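You operate a simulated robot arm through the tools that you are given. There is no shell and no other tool. Be economical: measure what you need, move in short steps, check, and stop when the job is done.

Carry out the task below with a simulated robot arm. There is one attempt and no reset: what you move stays moved.

## Task
The lay is heaped: crank back to 10 metres, correct the red stop and wind on to 15.
Fine: back to 10 or just under; stop at the spool's printed width, locked; an even lay; other settings stay.

The check looks at the end state, three seconds after you hand in, the way a careful person would. Anything else that was tipped, shoved, dropped, spilled or broken makes it a failure.

## Robot
A 7-joint arm with a two-finger gripper, hanging from a carriage that runs on a rail from [-1.923, 0.008] to [0.557, -0.002] (x, y) and turns from -323 to 365 degrees about z. Base frame: it is fixed where the carriage stands at the start and does not move with it; the origin is on the floor, on the carriage's upright axis, x ahead of it, y to its left, z up; the surface under the hand at the start is at about z = 0.8. Units: m, degrees, N and s.
With the tool pointing down near the work surface it reaches from about 0.28 to 0.74 m from the robot's upright axis, wherever it stands. Its first joint turns from -143.0 to 143.0 degrees. Places, roughly: blue stop [0.6, 0.5, 0.8]; metre dial [0.3, 0.5, 0.6]; quick nut [0.3, 0.7, 1]; winder speed dial [0.1, 0.5, 0.6]; winder tension dial [0.4, 0.5, 0.6]. Payload 1.37 kg.
The tool frame sits at the grasp point between the pads (the TCP): z along the fingers, y along the line on which they close. The tips reach 0.016 m beyond it. Largest opening 0.092 m; the body of the gripper starts 0.074 m behind the TCP.
Orientation is told as [roll, pitch, yaw] about the base's x, y, z axes, in that order, counted from this pose: with the fingers straight down and closing along the base's y, the tool's x points along the base's -x, its y along +y and its z along -z.

## Interface
- The arm moves only by the tool apply_moves. Its argument "series" is a list of rows, each a list of 7 numbers: the shift along the tool's x, y, z in m, then the turn, a rotation vector about the tool's x, y, z in degrees, then the finger opening in m, from 0 to 0.092. In form: [[dx, dy, dz, ax, ay, az, fingers], ...]. A call has 1 to 20 rows; each row is the pose to reach, as a shift and turn from the pose commanded when the call began, along the tool's axes at that moment. A row lasts 0.2 s, in which the tool goes at most 0.05 m and 8.6 degrees; a call with a longer step from one row to the next is refused whole, and so is a gripper value outside its range. A pose out of reach is approached as far as the arm can. The call stops where the force on the tool passes 90 N (or 10 N more than at its start, if that is more) or the arm is blocked; 0.2 s more then pass. The fingers move at their own pace and stop on an object; they squeeze with about 26 N. The grip force told is the motor's: it shows also when the fingers shut on nothing. Time passes only in rows, and 0.2 s behind the last, so rows that repeat a pose let the fingers close. It gives the time, the measured TCP pose, the force on the tool (base axes), the opening and the grip force at its end, in the units of the frame above (readings bear some noise), with the torque about the TCP (base axes, N m) and any sound that the robot's microphone picked up, and new pictures: "show" is both (left out), scene, wrist or none.
- Cameras (640 x 400 px; columns grow to the right, rows downward): "scene" is now at [0.2387, 0.0694, 1.7858]; the picture's right is [0.96, -0.28, 0.00], its down [-0.23, -0.80, -0.55] and it looks along [0.15, 0.53, -0.83] (base axes); focal length 286 px, centre (320, 200). "wrist" rides on the gripper at [0.071, 0.019, -0.111] in the tool frame; the picture's right is [-0.26, 0.96, 0.00], its down [-0.78, -0.21, -0.59] and it looks along [-0.57, -0.16, 0.81] (tool axes); focal length 280 px, centre (320, 200). There is no depth. A picture from a camera that has moved, and an enlarged one, comes with that camera's place and axes in the base frame and with its lens.
- move_column(by): slides the trunk up (or, below 0, down) by that many m; the arm and the scene camera ride with it, the base frame stays. It gives what a move gives, with no picture.
- steer(legs): drives the robot by 1 to 6 legs, each [ahead, left, turn to the left] in m, m and degrees, along the robot's own axes; the way and the turn of a leg run together, so that a leg with both is an arc; at most 1.5 m and 180 degrees a leg. The arm and the cameras ride along, it lands a little off, and it stops where it bumps. It keeps to its track: a leg is cut to what the track allows. It gives what a move gives, and a new picture of the scene camera.
- pan_tilt(pan, tilt): turns the head with the scene camera to pan (to the left, within 155 degrees either way) and tilt (down, from -29 to 69), counted from straight ahead of the robot. It gives what a move gives, and a new picture of the scene camera.
- zoom(camera, box): a new picture of the part [left, top, right, bottom] of that camera's present view, enlarged. The clock stands still meanwhile.
- hand_in(): hands the job in; it is judged then, once.

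Go step by step. Nothing tells you exact positions but the pictures and the camera data: compare them with the known pose of the tool, close in by small moves and look again before you grip or let go. The budget is 120 turns and 260 pictures, counting those below and the enlarged ones. Unless the task says otherwise, let go and move clear before handing in, and close with one line.

The tools are called as name(argument=value, ...) on one line, values as JSON. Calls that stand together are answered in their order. apply_moves: Moves the arm, as the interface text tells. Its arguments: {"type":"object","properties":{"series":{"type":"array"},"show":{"type":"string","enum":["both","scene","wrist","none"]}},"required":["series"]} The other tools are called the same way: move_column (by) slides the trunk up or down; steer (legs) drives the base; pan_tilt (pan, tilt) turns the head that bears the scene camera; zoom (camera, box) takes an enlarged picture of a part of a camera's view; hand_in () hands the job in.

At the start:

```text
clock: 0.0
ee_pos: [0.3296, 0.5784, 1.1195]
orientation: [-0.1, 0.2, 0.0]
ft_force: [-0.3, 0.4, 0.1]
wrist_torque: [-0.01, -0.02, -0.03]
gripper_width: 0.0921
finger_force: 0.1
trunk travel left (down, up): [-0.445, 0.136]
robot x, y, heading: [0.0005, 0.0, -0.1]
head pan, tilt: [74.0, 56.5]
```

scene: 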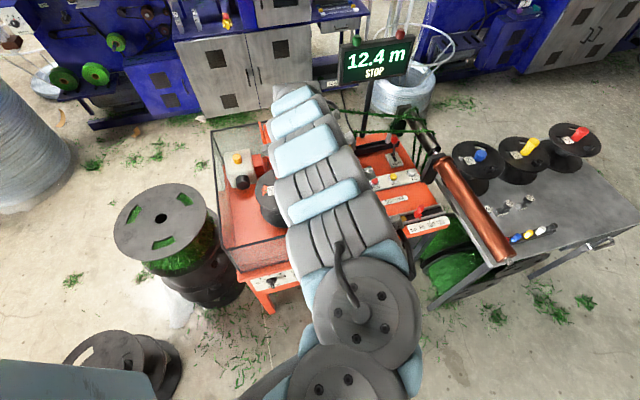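
wrist: 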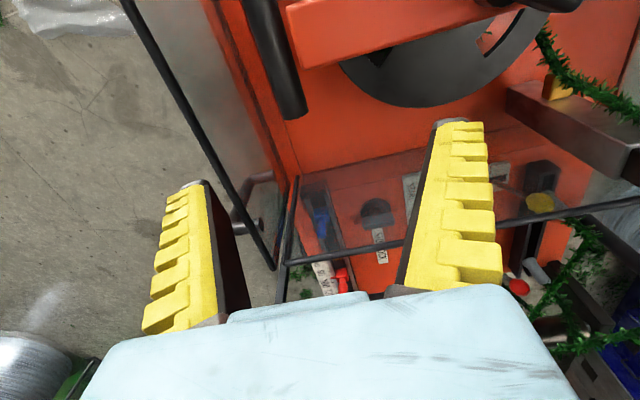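

The display reads 12.4 m STOP and the arm hides much of the winder. I'll zoom in for detail first.

zoom(camera="scene", box=[340, 100, 480, 290])

zoom(camera="scene", box=[430, 110, 640, 270])

zoom(camera="wrist", box=[240, 100, 640, 300])

zoom(camera="scene", box=[200, 110, 300, 310])

```text
2.11 times, centred on (410, 195) of scene
camera zoom: at [0.2387, 0.0694, 1.7858], right [0.96, -0.28, 0.0], down [-0.23, -0.8, -0.55], along [0.15, 0.53, -0.83], focal length 602 px, centre (130, 210)
```

zoom: 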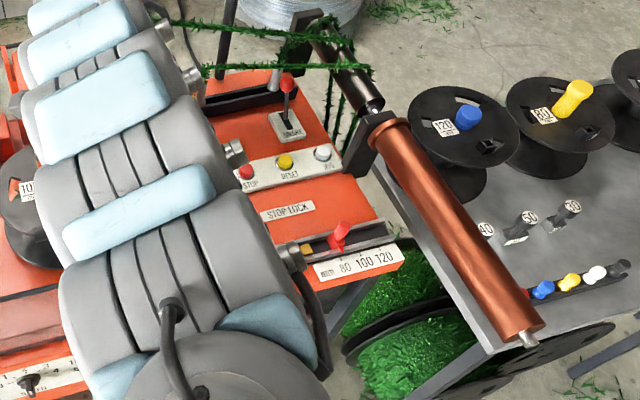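

```text
2.50 times, centred on (535, 190) of scene
camera zoom: at [0.2387, 0.0694, 1.7858], right [0.96, -0.28, 0.0], down [-0.23, -0.8, -0.55], along [0.15, 0.53, -0.83], focal length 715 px, centre (-218, 225)
```

zoom: 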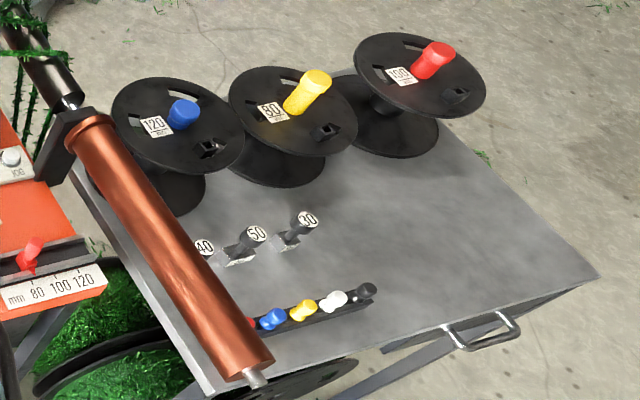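

```text
1.60 times, centred on (440, 200) of wrist
camera zoom: at [0.2589, 0.5983, 1.2305], right [0.26, 0.96, 0.0], down [0.78, -0.21, 0.59], along [0.57, -0.16, -0.81], focal length 449 px, centre (128, 200)
```

zoom: 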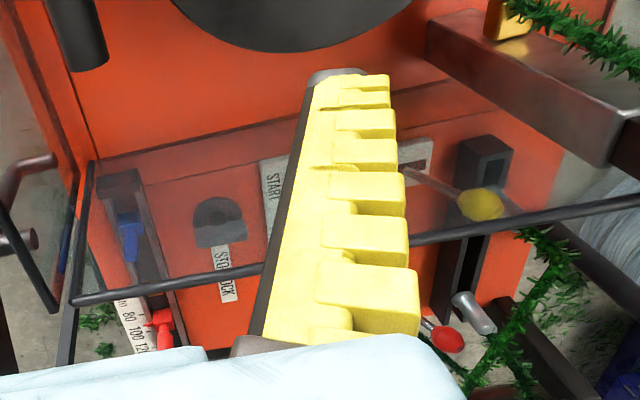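

```text
2.00 times, centred on (250, 210) of scene
camera zoom: at [0.2387, 0.0694, 1.7858], right [0.96, -0.28, 0.0], down [-0.23, -0.8, -0.55], along [0.15, 0.53, -0.83], focal length 572 px, centre (460, 180)
```

zoom: 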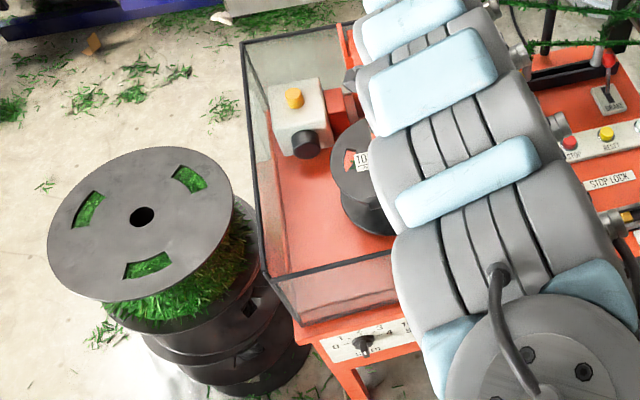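

The arm hides the winder, so I'll raise it and drive back along the rail to see.

move_column(by=0.13)

steer(legs=[[-0.6, 0, 0]])

pan_tilt(pan=40, tilt=45)

```text
clock: 1.6
ee_pos: [0.3304, 0.5792, 1.2501]
orientation: [-0.3, 0.1, 0.0]
ft_force: [0.1, 0.4, -0.8]
wrist_torque: [0.0, 0.01, 0.02]
gripper_width: 0.0919
finger_force: 0.1
trunk travel left (down, up): [-0.575, 0.006]
robot x, y, heading: [0.0053, 0.003, -0.2]
head pan, tilt: [74.0, 56.5]
```

```text
clock: 5.0
ee_pos: [-0.2678, 0.581, 1.2497]
orientation: [-0.1, 0.0, -0.2]
ft_force: [0.1, -0.4, -0.7]
wrist_torque: [0.03, -0.02, -0.03]
gripper_width: 0.0917
finger_force: 0.0
trunk travel left (down, up): [-0.575, 0.006]
robot x, y, heading: [-0.5966, 0.0017, 0.1]
head pan, tilt: [74.0, 56.5]
camera scene: at [-0.3601, 0.0716, 1.9158], right [0.96, -0.28, 0.0], down [-0.23, -0.8, -0.55], along [0.15, 0.53, -0.83], focal length 286 px, centre (320, 200)
```

scene: 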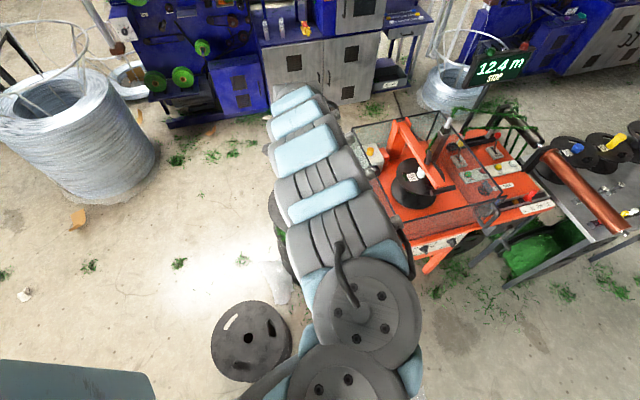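

```text
clock: 6.0
ee_pos: [-0.2672, 0.5818, 1.2497]
orientation: [-0.2, 0.1, -0.1]
ft_force: [0.6, -0.6, 0.7]
wrist_torque: [0.05, 0.01, 0.01]
gripper_width: 0.0918
finger_force: 0.1
trunk travel left (down, up): [-0.575, 0.006]
robot x, y, heading: [-0.6, 0.0033, 0.1]
head pan, tilt: [40.0, 45.0]
camera scene: at [-0.3173, 0.0561, 1.9311], right [0.64, -0.77, 0.0], down [-0.54, -0.45, -0.71], along [0.54, 0.45, -0.71], focal length 286 px, centre (320, 200)
```

scene: 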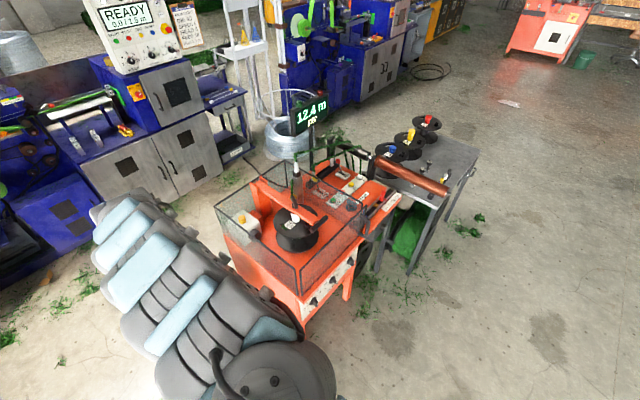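

zoom(camera="scene", box=[210, 150, 340, 310])

zoom(camera="scene", box=[280, 85, 440, 215])

zoom(camera="scene", box=[270, 190, 410, 310])

zoom(camera="scene", box=[80, 0, 210, 80])

```text
2.50 times, centred on (275, 230) of scene
camera zoom: at [-0.3173, 0.0561, 1.9311], right [0.64, -0.77, 0.0], down [-0.54, -0.45, -0.71], along [0.54, 0.45, -0.71], focal length 715 px, centre (432, 125)
```

zoom: 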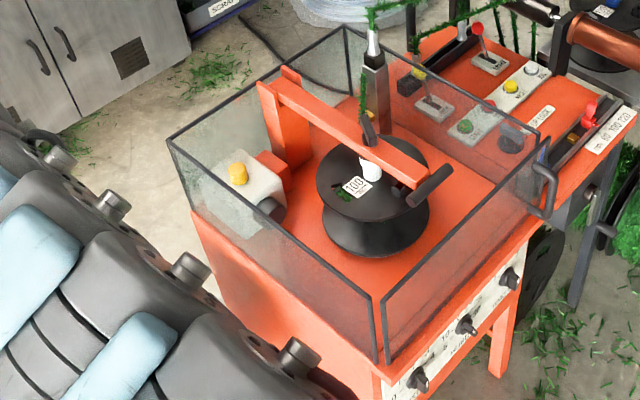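

```text
3.08 times, centred on (360, 150) of scene
camera zoom: at [-0.3173, 0.0561, 1.9311], right [0.64, -0.77, 0.0], down [-0.54, -0.45, -0.71], along [0.54, 0.45, -0.71], focal length 880 px, centre (197, 354)
```

zoom: 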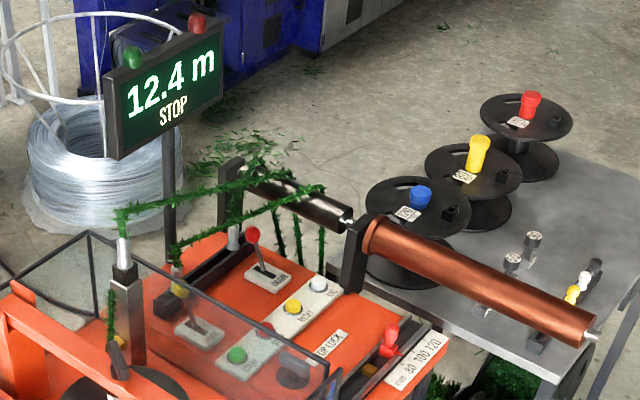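

```text
3.33 times, centred on (340, 250) of scene
camera zoom: at [-0.3173, 0.0561, 1.9311], right [0.64, -0.77, 0.0], down [-0.54, -0.45, -0.71], along [0.54, 0.45, -0.71], focal length 953 px, centre (253, 33)
```

zoom: 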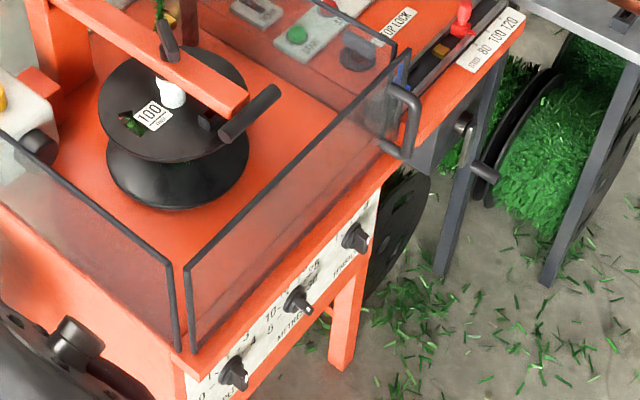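

```text
4.92 times, centred on (145, 40) of scene
camera zoom: at [-0.3173, 0.0561, 1.9311], right [0.64, -0.77, 0.0], down [-0.54, -0.45, -0.71], along [0.54, 0.45, -0.71], focal length 1408 px, centre (1182, 988)
```

zoom: 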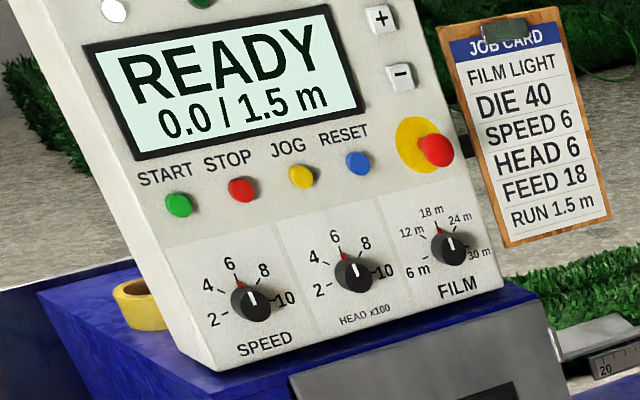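

The spool is printed 100. The guard, clamp arm, stop rail and lock need closer views, so I'll turn the carriage left to carry the arm away and put the camera in front of the winder.

steer(legs=[[0, 0, 90], [0, -0.75, 0]])

pan_tilt(pan=-15, tilt=60)

```text
clock: 13.9
ee_pos: [-0.434, 0.3258, 1.2505]
orientation: [-0.1, 0.1, 90.4]
ft_force: [-0.1, -0.1, -0.1]
wrist_torque: [0.0, 0.02, 0.02]
gripper_width: 0.0918
finger_force: 0.1
trunk travel left (down, up): [-0.575, 0.006]
robot x, y, heading: [0.1444, -0.0004, 90.6]
head pan, tilt: [40.0, 45.0]
camera scene: at [0.0932, 0.2829, 1.9311], right [0.76, 0.65, 0.0], down [0.46, -0.54, -0.71], along [-0.46, 0.54, -0.71], focal length 286 px, centre (320, 200)
```

scene: 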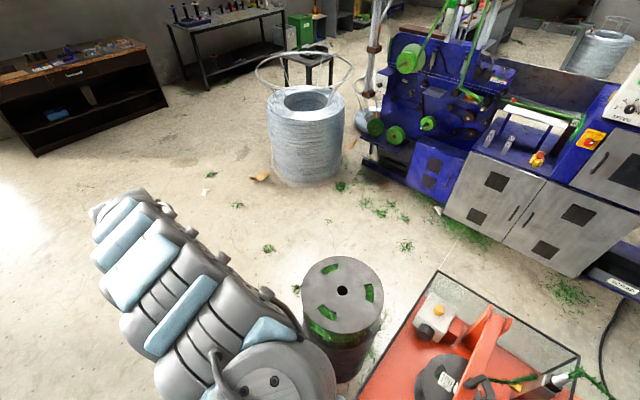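

```text
clock: 15.1
ee_pos: [-0.4326, 0.3265, 1.2494]
orientation: [-0.1, 0.0, 90.5]
ft_force: [0.0, 0.0, -0.7]
wrist_torque: [-0.01, -0.01, 0.02]
gripper_width: 0.0918
finger_force: 0.0
trunk travel left (down, up): [-0.575, 0.006]
robot x, y, heading: [0.1503, -0.0018, 90.3]
head pan, tilt: [-15.0, 60.0]
camera scene: at [0.1627, 0.2855, 1.9117], right [0.97, -0.25, 0.0], down [-0.22, -0.84, -0.5], along [0.13, 0.48, -0.87], focal length 286 px, centre (320, 200)
```

scene: 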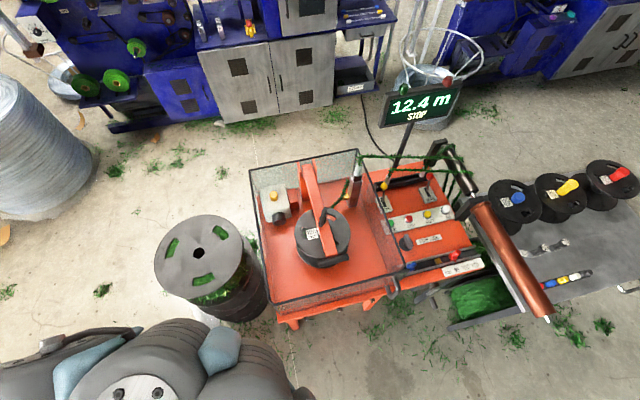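

zoom(camera="scene", box=[245, 145, 395, 325])

zoom(camera="scene", box=[340, 140, 500, 300])

zoom(camera="scene", box=[380, 225, 500, 300])

```text
2.22 times, centred on (320, 235) of scene
camera zoom: at [0.1627, 0.2855, 1.9117], right [0.97, -0.25, 0.0], down [-0.22, -0.84, -0.5], along [0.13, 0.48, -0.87], focal length 636 px, centre (320, 122)
```

zoom: 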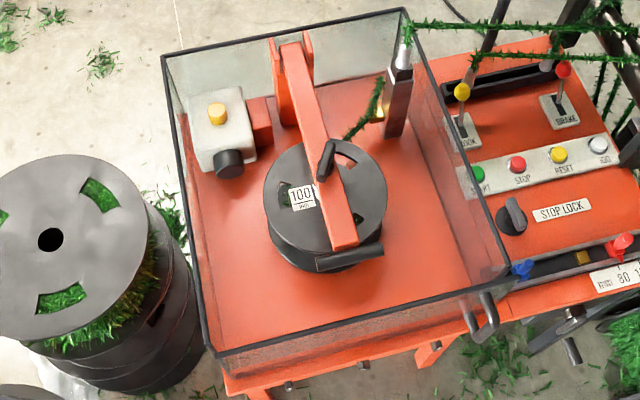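

```text
2.50 times, centred on (420, 220) of scene
camera zoom: at [0.1627, 0.2855, 1.9117], right [0.97, -0.25, 0.0], down [-0.22, -0.84, -0.5], along [0.13, 0.48, -0.87], focal length 715 px, centre (70, 150)
```

zoom: 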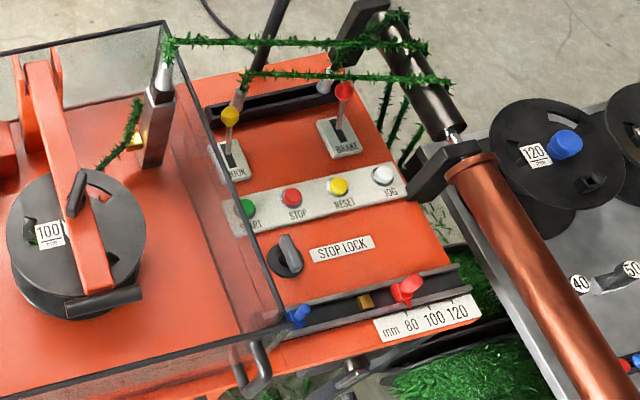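

```text
5.33 times, centred on (440, 262) of scene
camera zoom: at [0.1627, 0.2855, 1.9117], right [0.97, -0.25, 0.0], down [-0.22, -0.84, -0.5], along [0.13, 0.48, -0.87], focal length 1525 px, centre (-320, -133)
```

zoom: 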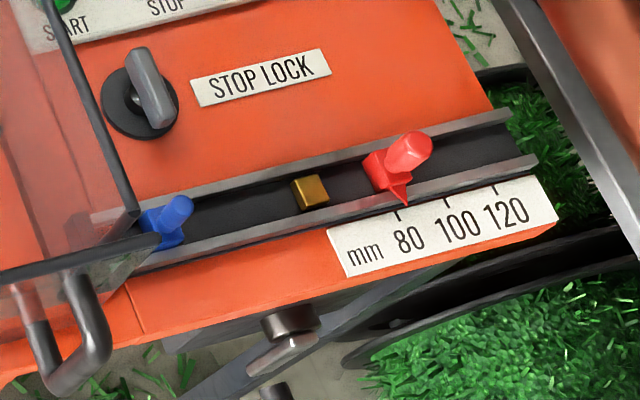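

The red stop sits at about 83 and has to go to 100. I still need to find the crank and read the lever labels, so I'll turn the arm further away, shift right and lower the camera.

steer(legs=[[0, 0, 70]])

pan_tilt(pan=-90, tilt=50)

steer(legs=[[-0.35, 0.12, 0]])

```text
clock: 18.6
ee_pos: [-0.3545, -0.4382, 1.2504]
orientation: [-0.1, 0.1, 160.7]
ft_force: [0.7, -0.3, -1.1]
wrist_torque: [-0.01, -0.04, 0.01]
gripper_width: 0.0917
finger_force: 0.1
trunk travel left (down, up): [-0.575, 0.006]
robot x, y, heading: [0.1454, -0.0032, 160.8]
head pan, tilt: [-15.0, 60.0]
camera scene: at [-0.1151, 0.1112, 1.9117], right [0.56, 0.83, 0.0], down [0.72, -0.49, -0.5], along [-0.41, 0.28, -0.87], focal length 286 px, centre (320, 200)
```

scene: 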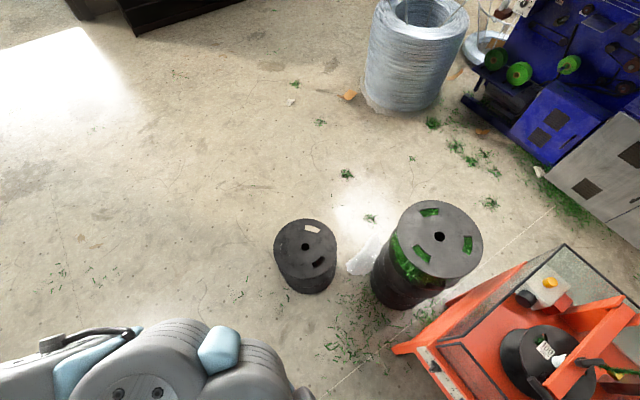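

```text
clock: 20.0
ee_pos: [-0.3553, -0.4371, 1.2497]
orientation: [-0.1, 0.0, 160.7]
ft_force: [0.6, -0.2, -0.7]
wrist_torque: [-0.02, 0.02, 0.01]
gripper_width: 0.092
finger_force: 0.0
trunk travel left (down, up): [-0.575, 0.006]
robot x, y, heading: [0.1471, -0.0002, 160.7]
head pan, tilt: [-90.0, 50.0]
camera scene: at [-0.0347, 0.1464, 1.9242], right [0.94, -0.33, 0.0], down [-0.25, -0.72, -0.64], along [0.21, 0.61, -0.77], focal length 286 px, centre (320, 200)
```

scene: 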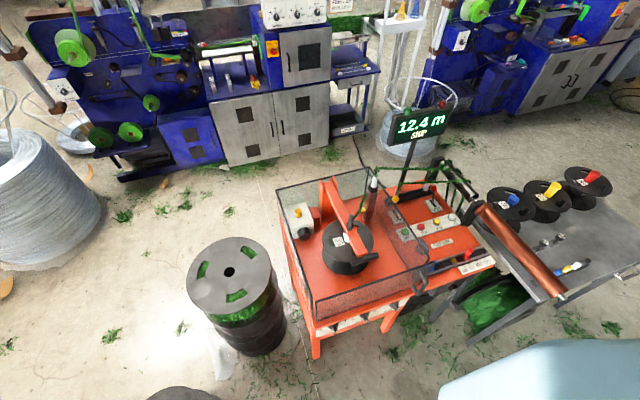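

```text
clock: 22.4
ee_pos: [-0.0634, -0.4381, 1.2486]
orientation: [-0.1, 0.0, 160.6]
ft_force: [0.0, -0.7, -1.0]
wrist_torque: [0.01, -0.04, 0.01]
gripper_width: 0.0917
finger_force: 0.0
trunk travel left (down, up): [-0.575, 0.006]
robot x, y, heading: [0.4426, -0.0019, 160.7]
head pan, tilt: [-90.0, 50.0]
cut short: leg 1
camera scene: at [0.2593, 0.1454, 1.9242], right [0.94, -0.33, 0.0], down [-0.25, -0.72, -0.64], along [0.21, 0.61, -0.77], focal length 286 px, centre (320, 200)
```

scene: 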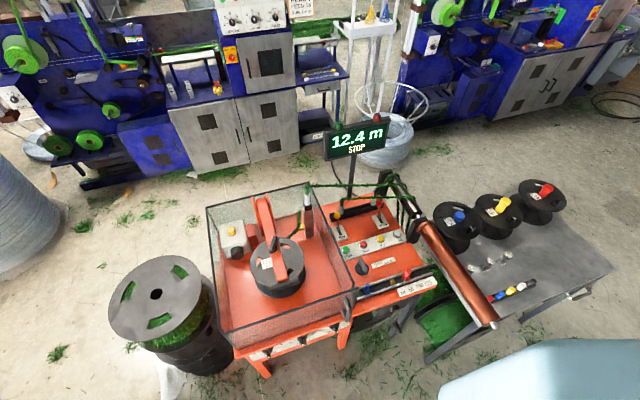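

Now lower the trunk to see the front of the winder from closer.

move_column(by=-0.4)

pan_tilt(pan=-88, tilt=42)

zoom(camera="scene", box=[160, 150, 340, 400])

zoom(camera="scene", box=[300, 150, 500, 350])

```text
clock: 26.2
ee_pos: [-0.0614, -0.4378, 0.8495]
orientation: [-0.1, 0.1, 160.6]
ft_force: [0.2, 0.3, 0.9]
wrist_torque: [0.02, -0.01, -0.01]
gripper_width: 0.0918
finger_force: 0.2
trunk travel left (down, up): [-0.175, 0.406]
robot x, y, heading: [0.4432, -0.0025, 160.5]
head pan, tilt: [-90.0, 50.0]
```

```text
clock: 26.9
ee_pos: [-0.0632, -0.4383, 0.8497]
orientation: [0.0, 0.1, 160.6]
ft_force: [-0.4, 0.3, -0.2]
wrist_torque: [-0.02, 0.01, 0.0]
gripper_width: 0.0918
finger_force: 0.1
trunk travel left (down, up): [-0.175, 0.406]
robot x, y, heading: [0.4413, -0.004, 160.5]
head pan, tilt: [-88.0, 42.0]
camera scene: at [0.2588, 0.1525, 1.5354], right [0.95, -0.3, 0.0], down [-0.2, -0.64, -0.74], along [0.22, 0.71, -0.67], focal length 286 px, centre (320, 200)
```

scene: 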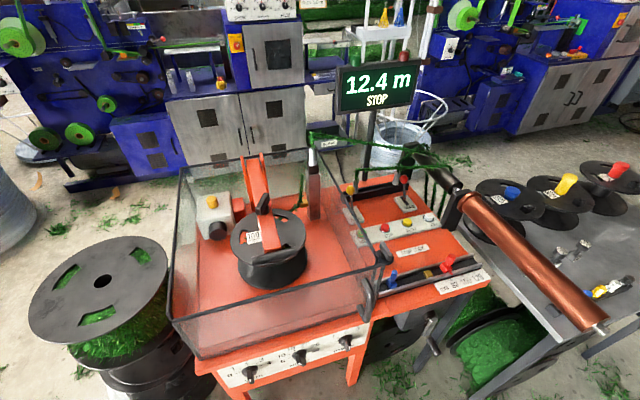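

```text
1.60 times, centred on (250, 275) of scene
camera zoom: at [0.2588, 0.1525, 1.5354], right [0.95, -0.3, 0.0], down [-0.2, -0.64, -0.74], along [0.22, 0.71, -0.67], focal length 458 px, centre (432, 80)
```

zoom: 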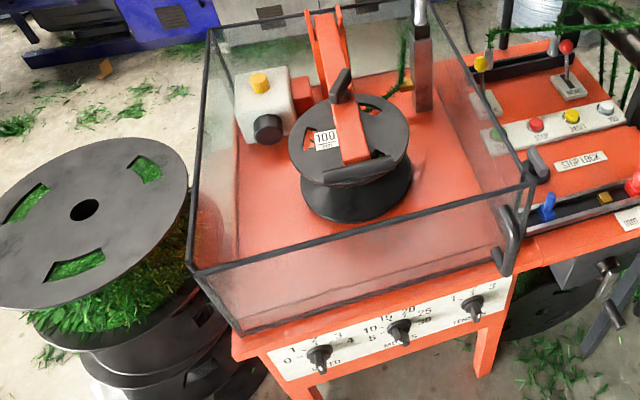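

```text
2.00 times, centred on (400, 250) of scene
camera zoom: at [0.2588, 0.1525, 1.5354], right [0.95, -0.3, 0.0], down [-0.2, -0.64, -0.74], along [0.22, 0.71, -0.67], focal length 572 px, centre (160, 100)
```

zoom: 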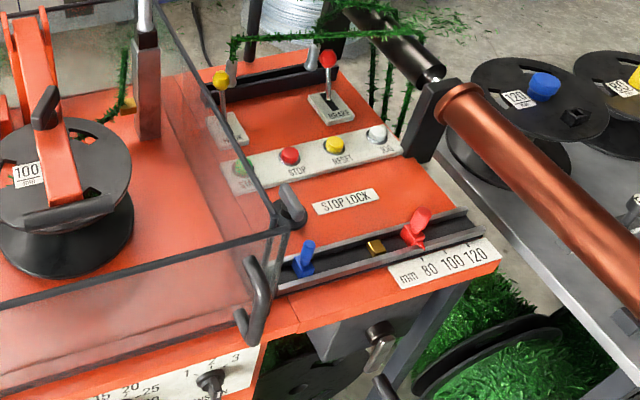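

zoom(camera="scene", box=[210, 320, 380, 400])

pan_tilt(pan=-95, tilt=58)

```text
3.76 times, centred on (295, 360) of scene
camera zoom: at [0.2588, 0.1525, 1.5354], right [0.95, -0.3, 0.0], down [-0.2, -0.64, -0.74], along [0.22, 0.71, -0.67], focal length 1077 px, centre (414, -402)
```

zoom: 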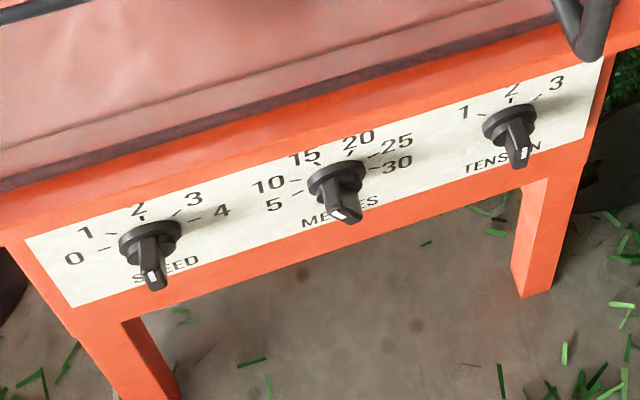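

```text
clock: 27.7
ee_pos: [-0.0625, -0.4367, 0.8504]
orientation: [-0.2, 0.1, 160.5]
ft_force: [-1.0, 0.7, -0.8]
wrist_torque: [0.0, 0.02, 0.0]
gripper_width: 0.0918
finger_force: 0.1
trunk travel left (down, up): [-0.175, 0.406]
robot x, y, heading: [0.4404, -0.0015, 160.7]
head pan, tilt: [-95.0, 58.0]
camera scene: at [0.2622, 0.1355, 1.5141], right [0.91, -0.41, 0.0], down [-0.35, -0.77, -0.53], along [0.22, 0.48, -0.85], focal length 286 px, centre (320, 200)
```

scene: 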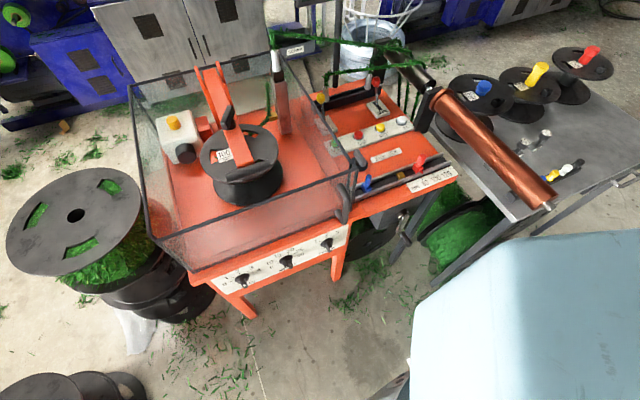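

zoom(camera="scene", box=[300, 70, 440, 150])

zoom(camera="scene", box=[320, 130, 470, 260])

zoom(camera="scene", box=[180, 60, 320, 210])

```text
4.57 times, centred on (370, 110) of scene
camera zoom: at [0.2622, 0.1355, 1.5141], right [0.91, -0.41, 0.0], down [-0.35, -0.77, -0.53], along [0.22, 0.48, -0.85], focal length 1308 px, centre (91, 611)
```

zoom: 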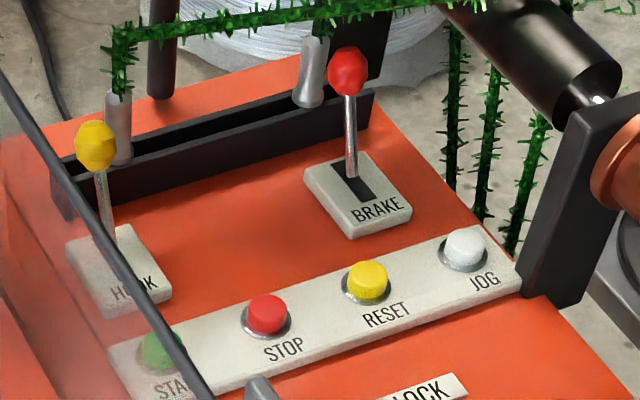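

```text
3.08 times, centred on (395, 195) of scene
camera zoom: at [0.2622, 0.1355, 1.5141], right [0.91, -0.41, 0.0], down [-0.35, -0.77, -0.53], along [0.22, 0.48, -0.85], focal length 880 px, centre (89, 215)
```

zoom: 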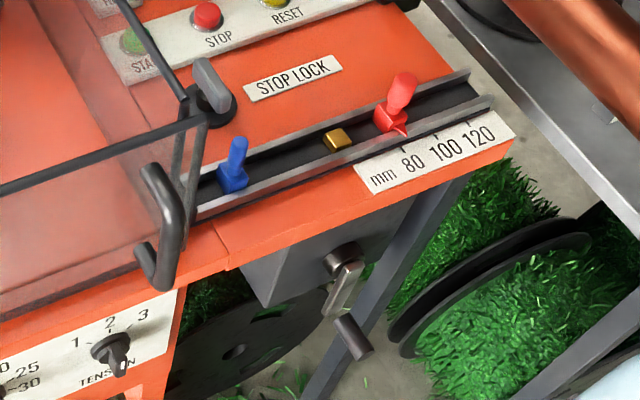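

```text
2.67 times, centred on (250, 135) of scene
camera zoom: at [0.2622, 0.1355, 1.5141], right [0.91, -0.41, 0.0], down [-0.35, -0.77, -0.53], along [0.22, 0.48, -0.85], focal length 763 px, centre (507, 373)
```

zoom: 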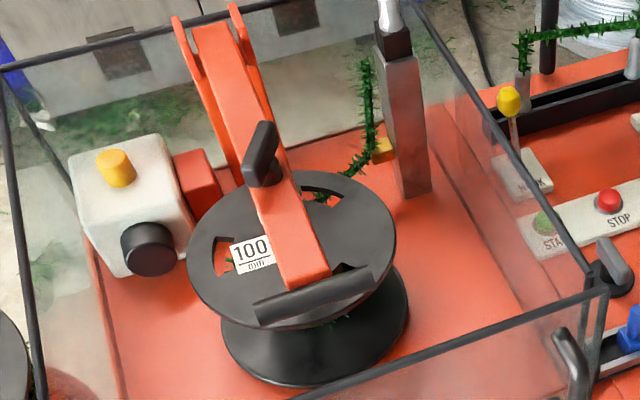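

The crank hub is at roughly (0.76, 0.47, 0.56), the red stop at about (0.81, 0.54, 0.78), and the stop-lock knob at about (0.63, 0.62, 0.78). I'll raise the trunk and bring the arm round over the free front side.

move_column(by=0.4)

steer(legs=[[0, 0, 100], [0, 0, 80]])

pan_tilt(pan=60, tilt=55)

```text
clock: 31.5
ee_pos: [-0.0612, -0.4377, 1.2499]
orientation: [-0.1, 0.2, 160.6]
ft_force: [-0.3, 0.3, 0.5]
wrist_torque: [-0.03, 0.0, 0.0]
gripper_width: 0.0919
finger_force: 0.1
trunk travel left (down, up): [-0.575, 0.006]
robot x, y, heading: [0.4404, -0.0035, 160.6]
head pan, tilt: [-95.0, 58.0]
```

```text
clock: 39.6
ee_pos: [0.9455, 0.4357, 1.2504]
orientation: [-0.1, 0.1, -19.4]
ft_force: [0.0, -0.4, 0.0]
wrist_torque: [-0.02, 0.0, 0.03]
gripper_width: 0.0917
finger_force: 0.0
trunk travel left (down, up): [-0.575, 0.006]
robot x, y, heading: [0.4448, -0.0012, -19.3]
head pan, tilt: [-95.0, 58.0]
camera scene: at [0.6207, -0.1357, 1.914], right [-0.91, 0.41, 0.0], down [0.35, 0.77, -0.53], along [-0.22, -0.48, -0.85], focal length 286 px, centre (320, 200)
```

scene: 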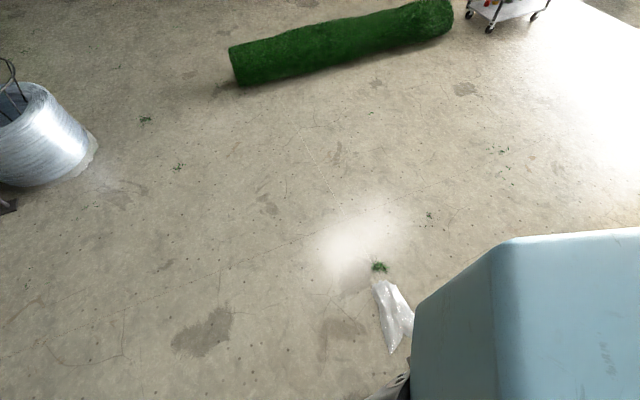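

```text
clock: 42.0
ee_pos: [0.9459, 0.4344, 1.2502]
orientation: [-0.1, 0.2, -19.4]
ft_force: [-0.3, 0.2, -0.2]
wrist_torque: [0.01, 0.0, 0.01]
gripper_width: 0.0917
finger_force: 0.1
trunk travel left (down, up): [-0.575, 0.006]
robot x, y, heading: [0.4425, -0.0005, -19.5]
head pan, tilt: [60.0, 55.0]
camera scene: at [0.7037, -0.0259, 1.9177], right [0.65, -0.76, 0.0], down [-0.62, -0.53, -0.57], along [0.43, 0.37, -0.82], focal length 286 px, centre (320, 200)
```

scene: 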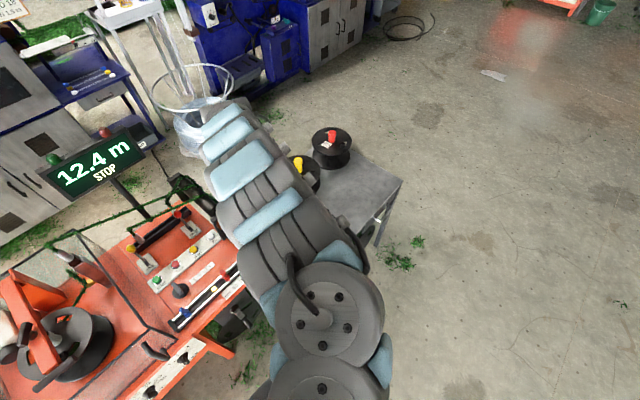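

I'll swing the tool to yaw 90, so the camera ends up outside looking at the machine, and pull it in front of the crank while still high.

apply_moves(series=[[0.007, -0.019, 0, 0, 0, -7.86, 0.092], [0.015, -0.038, 0, 0, 0, -15.7, 0.092], [0.022, -0.057, 0, 0, 0, -23.6, 0.092], [0.03, -0.075, 0, 0, 0, -31.4, 0.092], [0.037, -0.094, 0, 0, 0, -39.3, 0.092], [0.045, -0.113, 0, 0, 0, -47.1, 0.092], [0.052, -0.132, 0, 0, 0, -55, 0.092], [0.059, -0.151, 0, 0, 0, -62.9, 0.092], [0.067, -0.17, 0, 0, 0, -70.7, 0.092], [0.074, -0.189, 0, 0, 0, -78.6, 0.092], [0.082, -0.207, 0, 0, 0, -86.4, 0.092], [0.089, -0.226, 0, 0, 0, -94.3, 0.092], [0.097, -0.245, 0, 0, 0, -102.1, 0.092], [0.104, -0.264, 0, 0, 0, -110, 0.092]])

```text
clock: 45.0
ee_pos: [0.8868, 0.3757, 1.1128]
orientation: [0.7, 0.8, 90.7]
ft_force: [0.6, 0.5, 1.3]
wrist_torque: [-0.02, 0.01, 0.0]
gripper_width: 0.0918
finger_force: 0.0
out of reach, approached as far as the arm can: row 1, 2, 3, 4, 5, 6, 7, 8, 9, 10, 11, 12, 13, 14
trunk travel left (down, up): [-0.575, 0.006]
robot x, y, heading: [0.4414, -0.001, -19.3]
head pan, tilt: [60.0, 55.0]
camera scene: at [0.7037, -0.0259, 1.9177], right [0.65, -0.76, 0.0], down [-0.62, -0.53, -0.57], along [0.43, 0.37, -0.82], focal length 286 px, centre (320, 200)
camera wrist: at [0.8679, 0.3062, 1.2254], right [-0.97, 0.25, 0.01], down [0.21, 0.79, 0.57], along [0.14, 0.56, -0.82], focal length 280 px, centre (320, 200)
```

scene: 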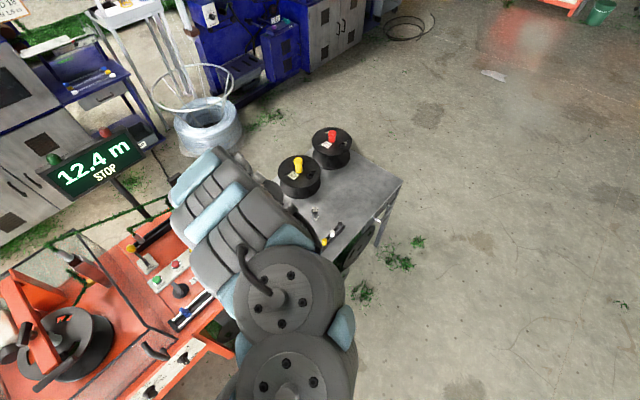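
wrist: 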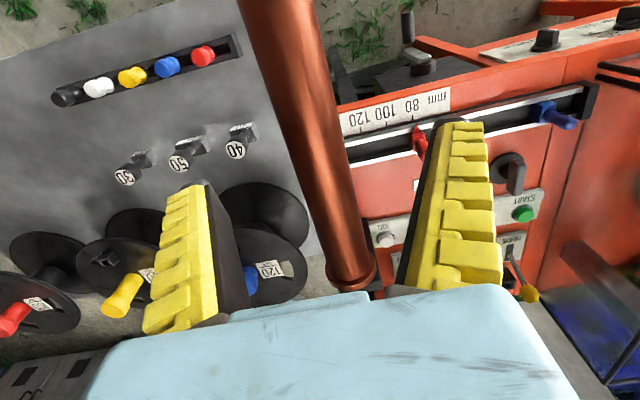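

apply_moves(series=[[0.02, 0, 0.0, 0, 0, 0, 0.092], [0.05, 0.0, 0.0, 0, 0, 0, 0.092]], show="none")

```text
clock: 45.6
ee_pos: [0.9145, 0.355, 1.114]
orientation: [0.2, 0.2, 90.6]
ft_force: [-0.6, -0.1, 0.1]
wrist_torque: [-0.01, -0.01, -0.02]
gripper_width: 0.0916
finger_force: 0.1
out of reach, approached as far as the arm can: row 1, 2
trunk travel left (down, up): [-0.575, 0.006]
robot x, y, heading: [0.4427, -0.0007, -19.3]
head pan, tilt: [60.0, 55.0]
```

The hand can't get closer in at this height, so I'll use the rail to slide left clear of the copper roller and then lower.

steer(legs=[[-0.189, -0.066, 0]])

apply_moves(series=[[0, 0, 0.05, 0, 0, 0, 0.092], [0, 0, 0.1, 0, 0, 0, 0.092], [0, 0, 0.15, 0, 0, 0, 0.092]])

```text
clock: 47.2
ee_pos: [0.7209, 0.3538, 1.1141]
orientation: [0.1, 0.2, 90.4]
ft_force: [1.3, 0.7, 0.1]
wrist_torque: [0.01, 0.01, -0.01]
gripper_width: 0.0919
finger_force: 0.2
trunk travel left (down, up): [-0.575, 0.006]
robot x, y, heading: [0.2427, 0.0022, -19.4]
head pan, tilt: [60.0, 55.0]
camera scene: at [0.5063, -0.0262, 1.9177], right [0.65, -0.76, 0.0], down [-0.62, -0.53, -0.57], along [0.44, 0.37, -0.82], focal length 286 px, centre (320, 200)
```

scene: 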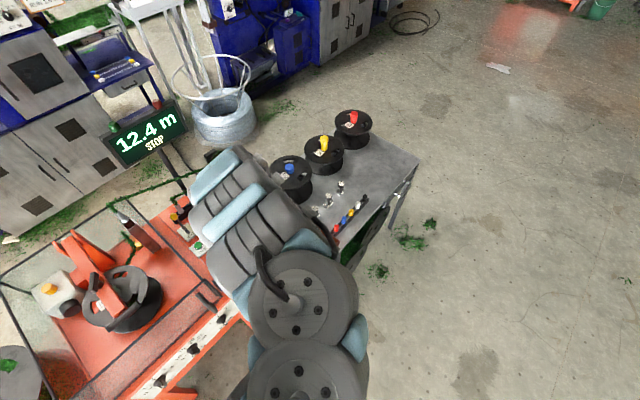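

```text
clock: 48.0
ee_pos: [0.7208, 0.3543, 0.9631]
orientation: [0.2, 0.3, 90.3]
ft_force: [-1.3, 0.4, 0.4]
wrist_torque: [-0.03, 0.07, 0.0]
gripper_width: 0.0919
finger_force: 0.1
trunk travel left (down, up): [-0.575, 0.006]
robot x, y, heading: [0.2476, -0.0002, -19.5]
head pan, tilt: [60.0, 55.0]
camera scene: at [0.5062, -0.0262, 1.9177], right [0.65, -0.76, 0.0], down [-0.62, -0.53, -0.57], along [0.44, 0.37, -0.82], focal length 286 px, centre (320, 200)
camera wrist: at [0.6998, 0.2832, 1.074], right [-0.97, 0.26, 0.0], down [0.21, 0.78, 0.59], along [0.15, 0.57, -0.81], focal length 280 px, centre (320, 200)
```

scene: 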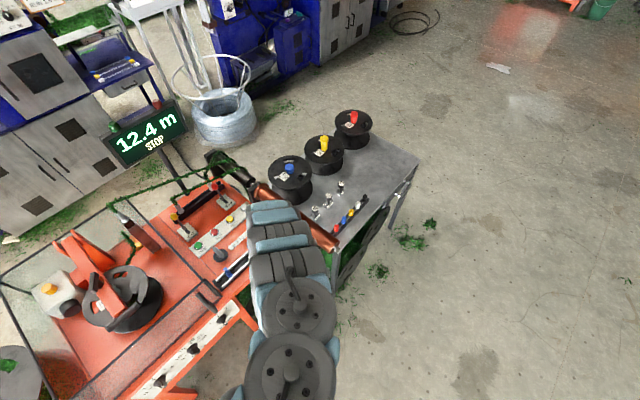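
wrist: 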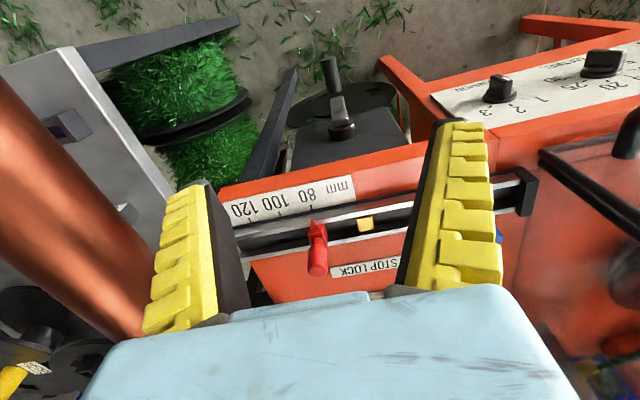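

zoom(camera="wrist", box=[260, 40, 420, 140])

zoom(camera="wrist", box=[200, 150, 440, 300])

```text
4.00 times, centred on (340, 90) of wrist
camera zoom: at [0.6998, 0.2832, 1.074], right [-0.97, 0.26, 0.0], down [0.21, 0.78, 0.59], along [0.15, 0.57, -0.81], focal length 1122 px, centre (240, 640)
```

zoom: 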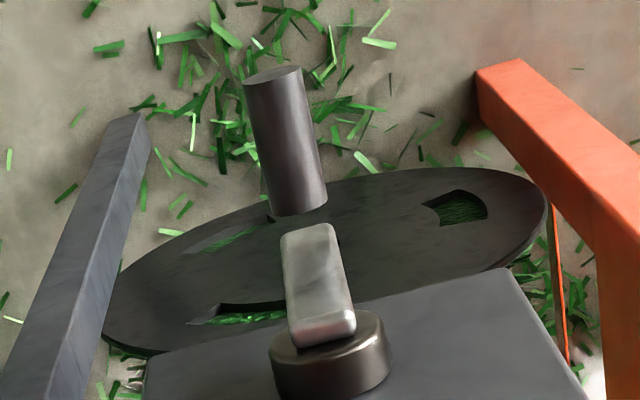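

```text
2.67 times, centred on (320, 225) of wrist
camera zoom: at [0.6998, 0.2832, 1.074], right [-0.97, 0.26, 0.0], down [0.21, 0.78, 0.59], along [0.15, 0.57, -0.81], focal length 748 px, centre (320, 133)
```

zoom: 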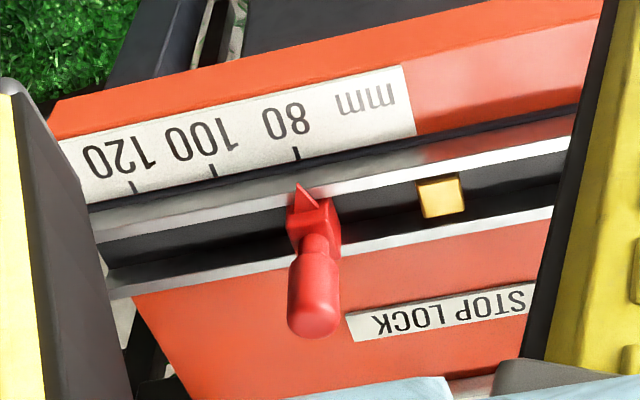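

The crank works out at hub (0.709, 0.442, 0.678) and handle from about (0.708, 0.36) to (0.708, 0.416) at z 0.59, so the radius is about 0.085. I'll approach it with the fingers tilted 45° towards the machine.

apply_moves(series=[[0.02, 0.002, 0.03, 0, -7.5, 0, 0.06], [0.04, 0.004, 0.07, 0, -15, 0, 0.06], [0.06, 0.006, 0.11, 0, -22.5, 0, 0.06], [0.07, 0.008, 0.15, 0, -30, 0, 0.06], [0.07, 0.01, 0.19, 0, -37.5, 0, 0.06], [0.07, 0.011, 0.23, 0, -45, 0, 0.06]])

```text
clock: 49.6
ee_pos: [0.6985, 0.2491, 0.7908]
orientation: [-0.6, -39.9, 86.2]
ft_force: [-0.3, -2.9, -0.9]
wrist_torque: [0.16, 0.06, 0.07]
gripper_width: 0.0625
finger_force: 1.7
out of reach, approached as far as the arm can: row 5, 6
trunk travel left (down, up): [-0.575, 0.006]
robot x, y, heading: [0.2467, -0.0018, -19.6]
head pan, tilt: [60.0, 55.0]
stopped in row 6: the arm was blocked; the commanded pose is now the measured one
camera scene: at [0.5064, -0.0271, 1.9179], right [0.65, -0.76, 0.0], down [-0.62, -0.53, -0.57], along [0.44, 0.37, -0.82], focal length 286 px, centre (320, 200)
camera wrist: at [0.6683, 0.1249, 0.8299], right [-0.95, 0.27, 0.16], down [0.22, 0.2, 0.95], along [0.22, 0.94, -0.25], focal length 280 px, centre (320, 200)
```

scene: 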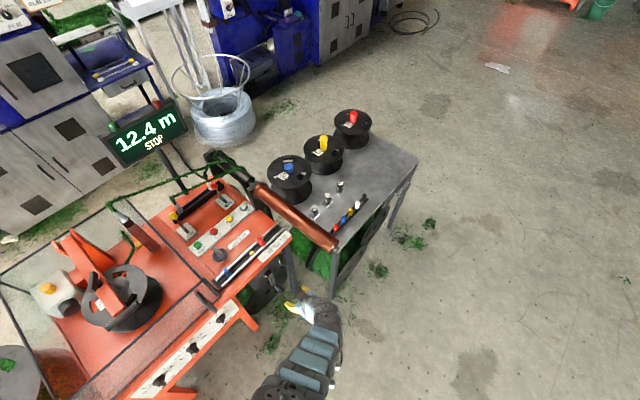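
wrist: 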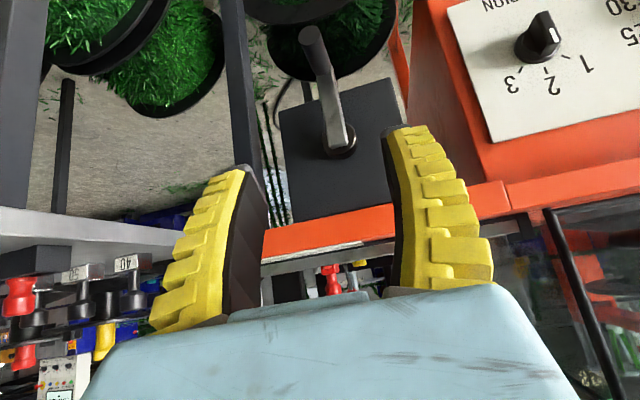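

The arm hit its own limit, so lowering the trunk should give the tilt more room. The hand is clear of the crank, with tips at y≈0.26 against the handle end at 0.36.

move_column(by=-0.15)

apply_moves(series=[[0, 0, 0, 0, 0, -2, 0.06], [0, 0, 0, 0, -3, -4, 0.06], [0, 0, 0, 0, -5, -4, 0.06]])

```text
clock: 51.3
ee_pos: [0.696, 0.2547, 0.6408]
orientation: [-0.4, -40.3, 86.4]
ft_force: [-0.5, 0.5, -0.1]
wrist_torque: [0.03, 0.01, -0.03]
gripper_width: 0.0625
finger_force: 2.1
trunk travel left (down, up): [-0.425, 0.156]
robot x, y, heading: [0.2452, -0.0008, -19.2]
head pan, tilt: [60.0, 55.0]
```

```text
clock: 52.1
ee_pos: [0.689, 0.2431, 0.6491]
orientation: [-4.3, -45.0, 92.1]
ft_force: [0.3, 0.9, -0.5]
wrist_torque: [0.0, 0.0, 0.01]
gripper_width: 0.0627
finger_force: 1.9
out of reach, approached as far as the arm can: row 2, 3
trunk travel left (down, up): [-0.425, 0.156]
robot x, y, heading: [0.2454, -0.0005, -19.6]
head pan, tilt: [60.0, 55.0]
camera scene: at [0.5063, -0.0262, 1.7677], right [0.65, -0.76, 0.0], down [-0.62, -0.53, -0.57], along [0.44, 0.37, -0.82], focal length 286 px, centre (320, 200)
camera wrist: at [0.6647, 0.1154, 0.676], right [-0.97, 0.2, 0.13], down [0.16, 0.13, 0.98], along [0.18, 0.97, -0.16], focal length 280 px, centre (320, 200)
```

scene: 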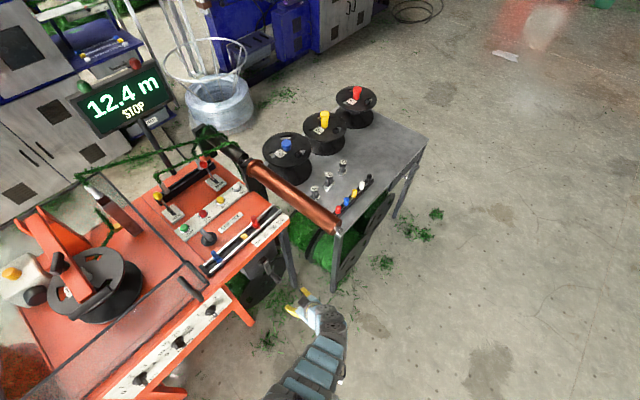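
wrist: 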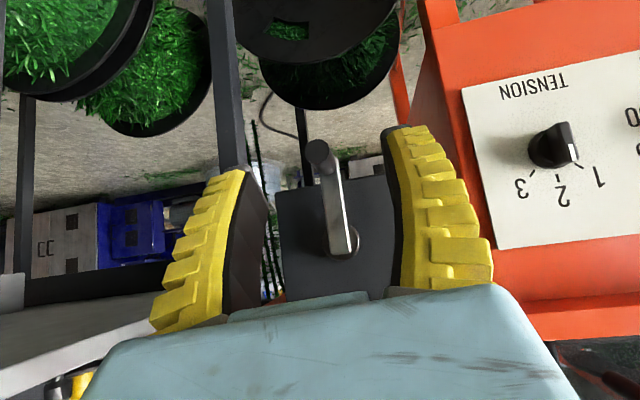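

The handle tip and hub match my estimate: handle at (0.705, 0.36, 0.59) and hub at (0.70, 0.442, 0.677). I'll advance to straddle the handle.

apply_moves(series=[[-0.015, -0.003, 0.035, 0, 0, 0, 0.06], [-0.03, -0.006, 0.07, 0, 0, 0, 0.06], [-0.045, -0.008, 0.105, 0, 0, 0, 0.06], [-0.058, -0.01, 0.143, 0, 0, 0, 0.06]])

```text
clock: 53.1
ee_pos: [0.6813, 0.2796, 0.6472]
orientation: [-4.3, -45.1, 92.1]
ft_force: [0.5, -0.2, -0.7]
wrist_torque: [0.01, 0.0, 0.0]
gripper_width: 0.0628
finger_force: 2.0
out of reach, approached as far as the arm can: row 1, 2, 3, 4
trunk travel left (down, up): [-0.425, 0.156]
robot x, y, heading: [0.2456, -0.0004, -19.8]
head pan, tilt: [60.0, 55.0]
camera scene: at [0.5063, -0.0262, 1.7677], right [0.65, -0.76, 0.0], down [-0.62, -0.53, -0.57], along [0.44, 0.37, -0.82], focal length 286 px, centre (320, 200)
camera wrist: at [0.6571, 0.1515, 0.6741], right [-0.97, 0.2, 0.13], down [0.16, 0.13, 0.98], along [0.18, 0.97, -0.16], focal length 280 px, centre (320, 200)
```

scene: 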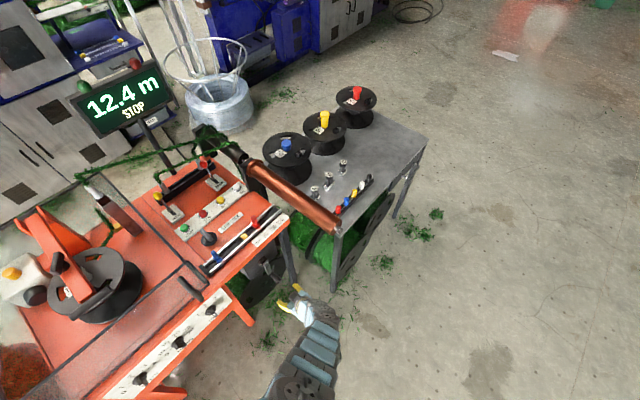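
wrist: 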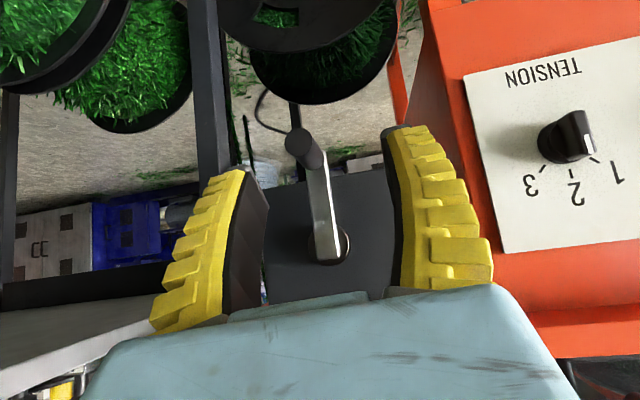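

The arm is stretched out, so I'll drop the trunk another 0.2 m and lift the hand back relative to it.

move_column(by=-0.2)

apply_moves(series=[[-0.035, 0, -0.035, 0, 0, 0, 0.06], [-0.07, 0, -0.07, 0, 0, 0, 0.06], [-0.105, 0, -0.105, 0, 0, 0, 0.06], [-0.12, 0, -0.12, 0, 0, 0, 0.06]])

```text
clock: 55.3
ee_pos: [0.682, 0.2795, 0.4462]
orientation: [-4.4, -45.2, 92.1]
ft_force: [-0.6, -0.1, 0.5]
wrist_torque: [0.04, -0.01, -0.02]
gripper_width: 0.0625
finger_force: 1.9
trunk travel left (down, up): [-0.225, 0.356]
robot x, y, heading: [0.2427, 0.0004, -19.5]
head pan, tilt: [60.0, 55.0]
```

```text
clock: 56.5
ee_pos: [0.5908, 0.3469, 0.6102]
orientation: [-4.0, -45.5, 105.3]
ft_force: [-1.3, 1.4, -0.2]
wrist_torque: [-0.1, -0.01, -0.05]
gripper_width: 0.0626
finger_force: 1.7
out of reach, approached as far as the arm can: row 4
trunk travel left (down, up): [-0.225, 0.356]
robot x, y, heading: [0.2491, -0.002, -19.4]
head pan, tilt: [60.0, 55.0]
stopped in row 4: the arm was blocked; the commanded pose is now the measured one
camera scene: at [0.5062, -0.0254, 1.5676], right [0.65, -0.76, 0.0], down [-0.62, -0.53, -0.57], along [0.44, 0.37, -0.82], focal length 286 px, centre (320, 200)
camera wrist: at [0.5969, 0.2167, 0.6376], right [-0.99, -0.03, 0.14], down [0.13, 0.16, 0.98], along [-0.05, 0.99, -0.15], focal length 280 px, centre (320, 200)
```

scene: 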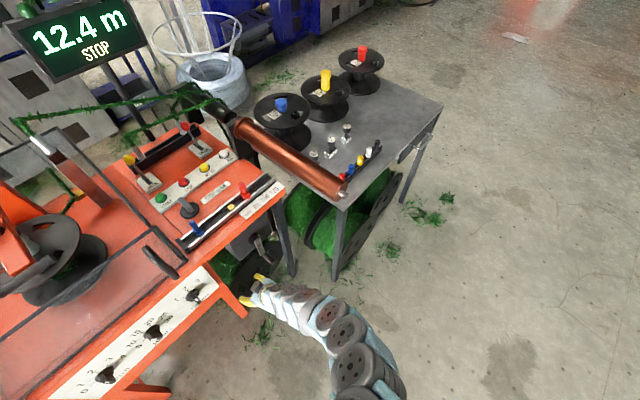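
wrist: 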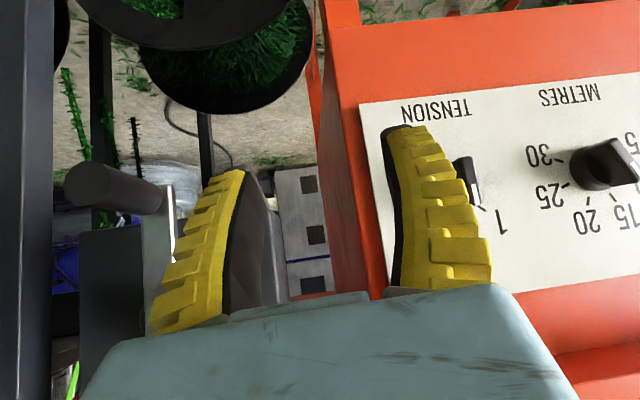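

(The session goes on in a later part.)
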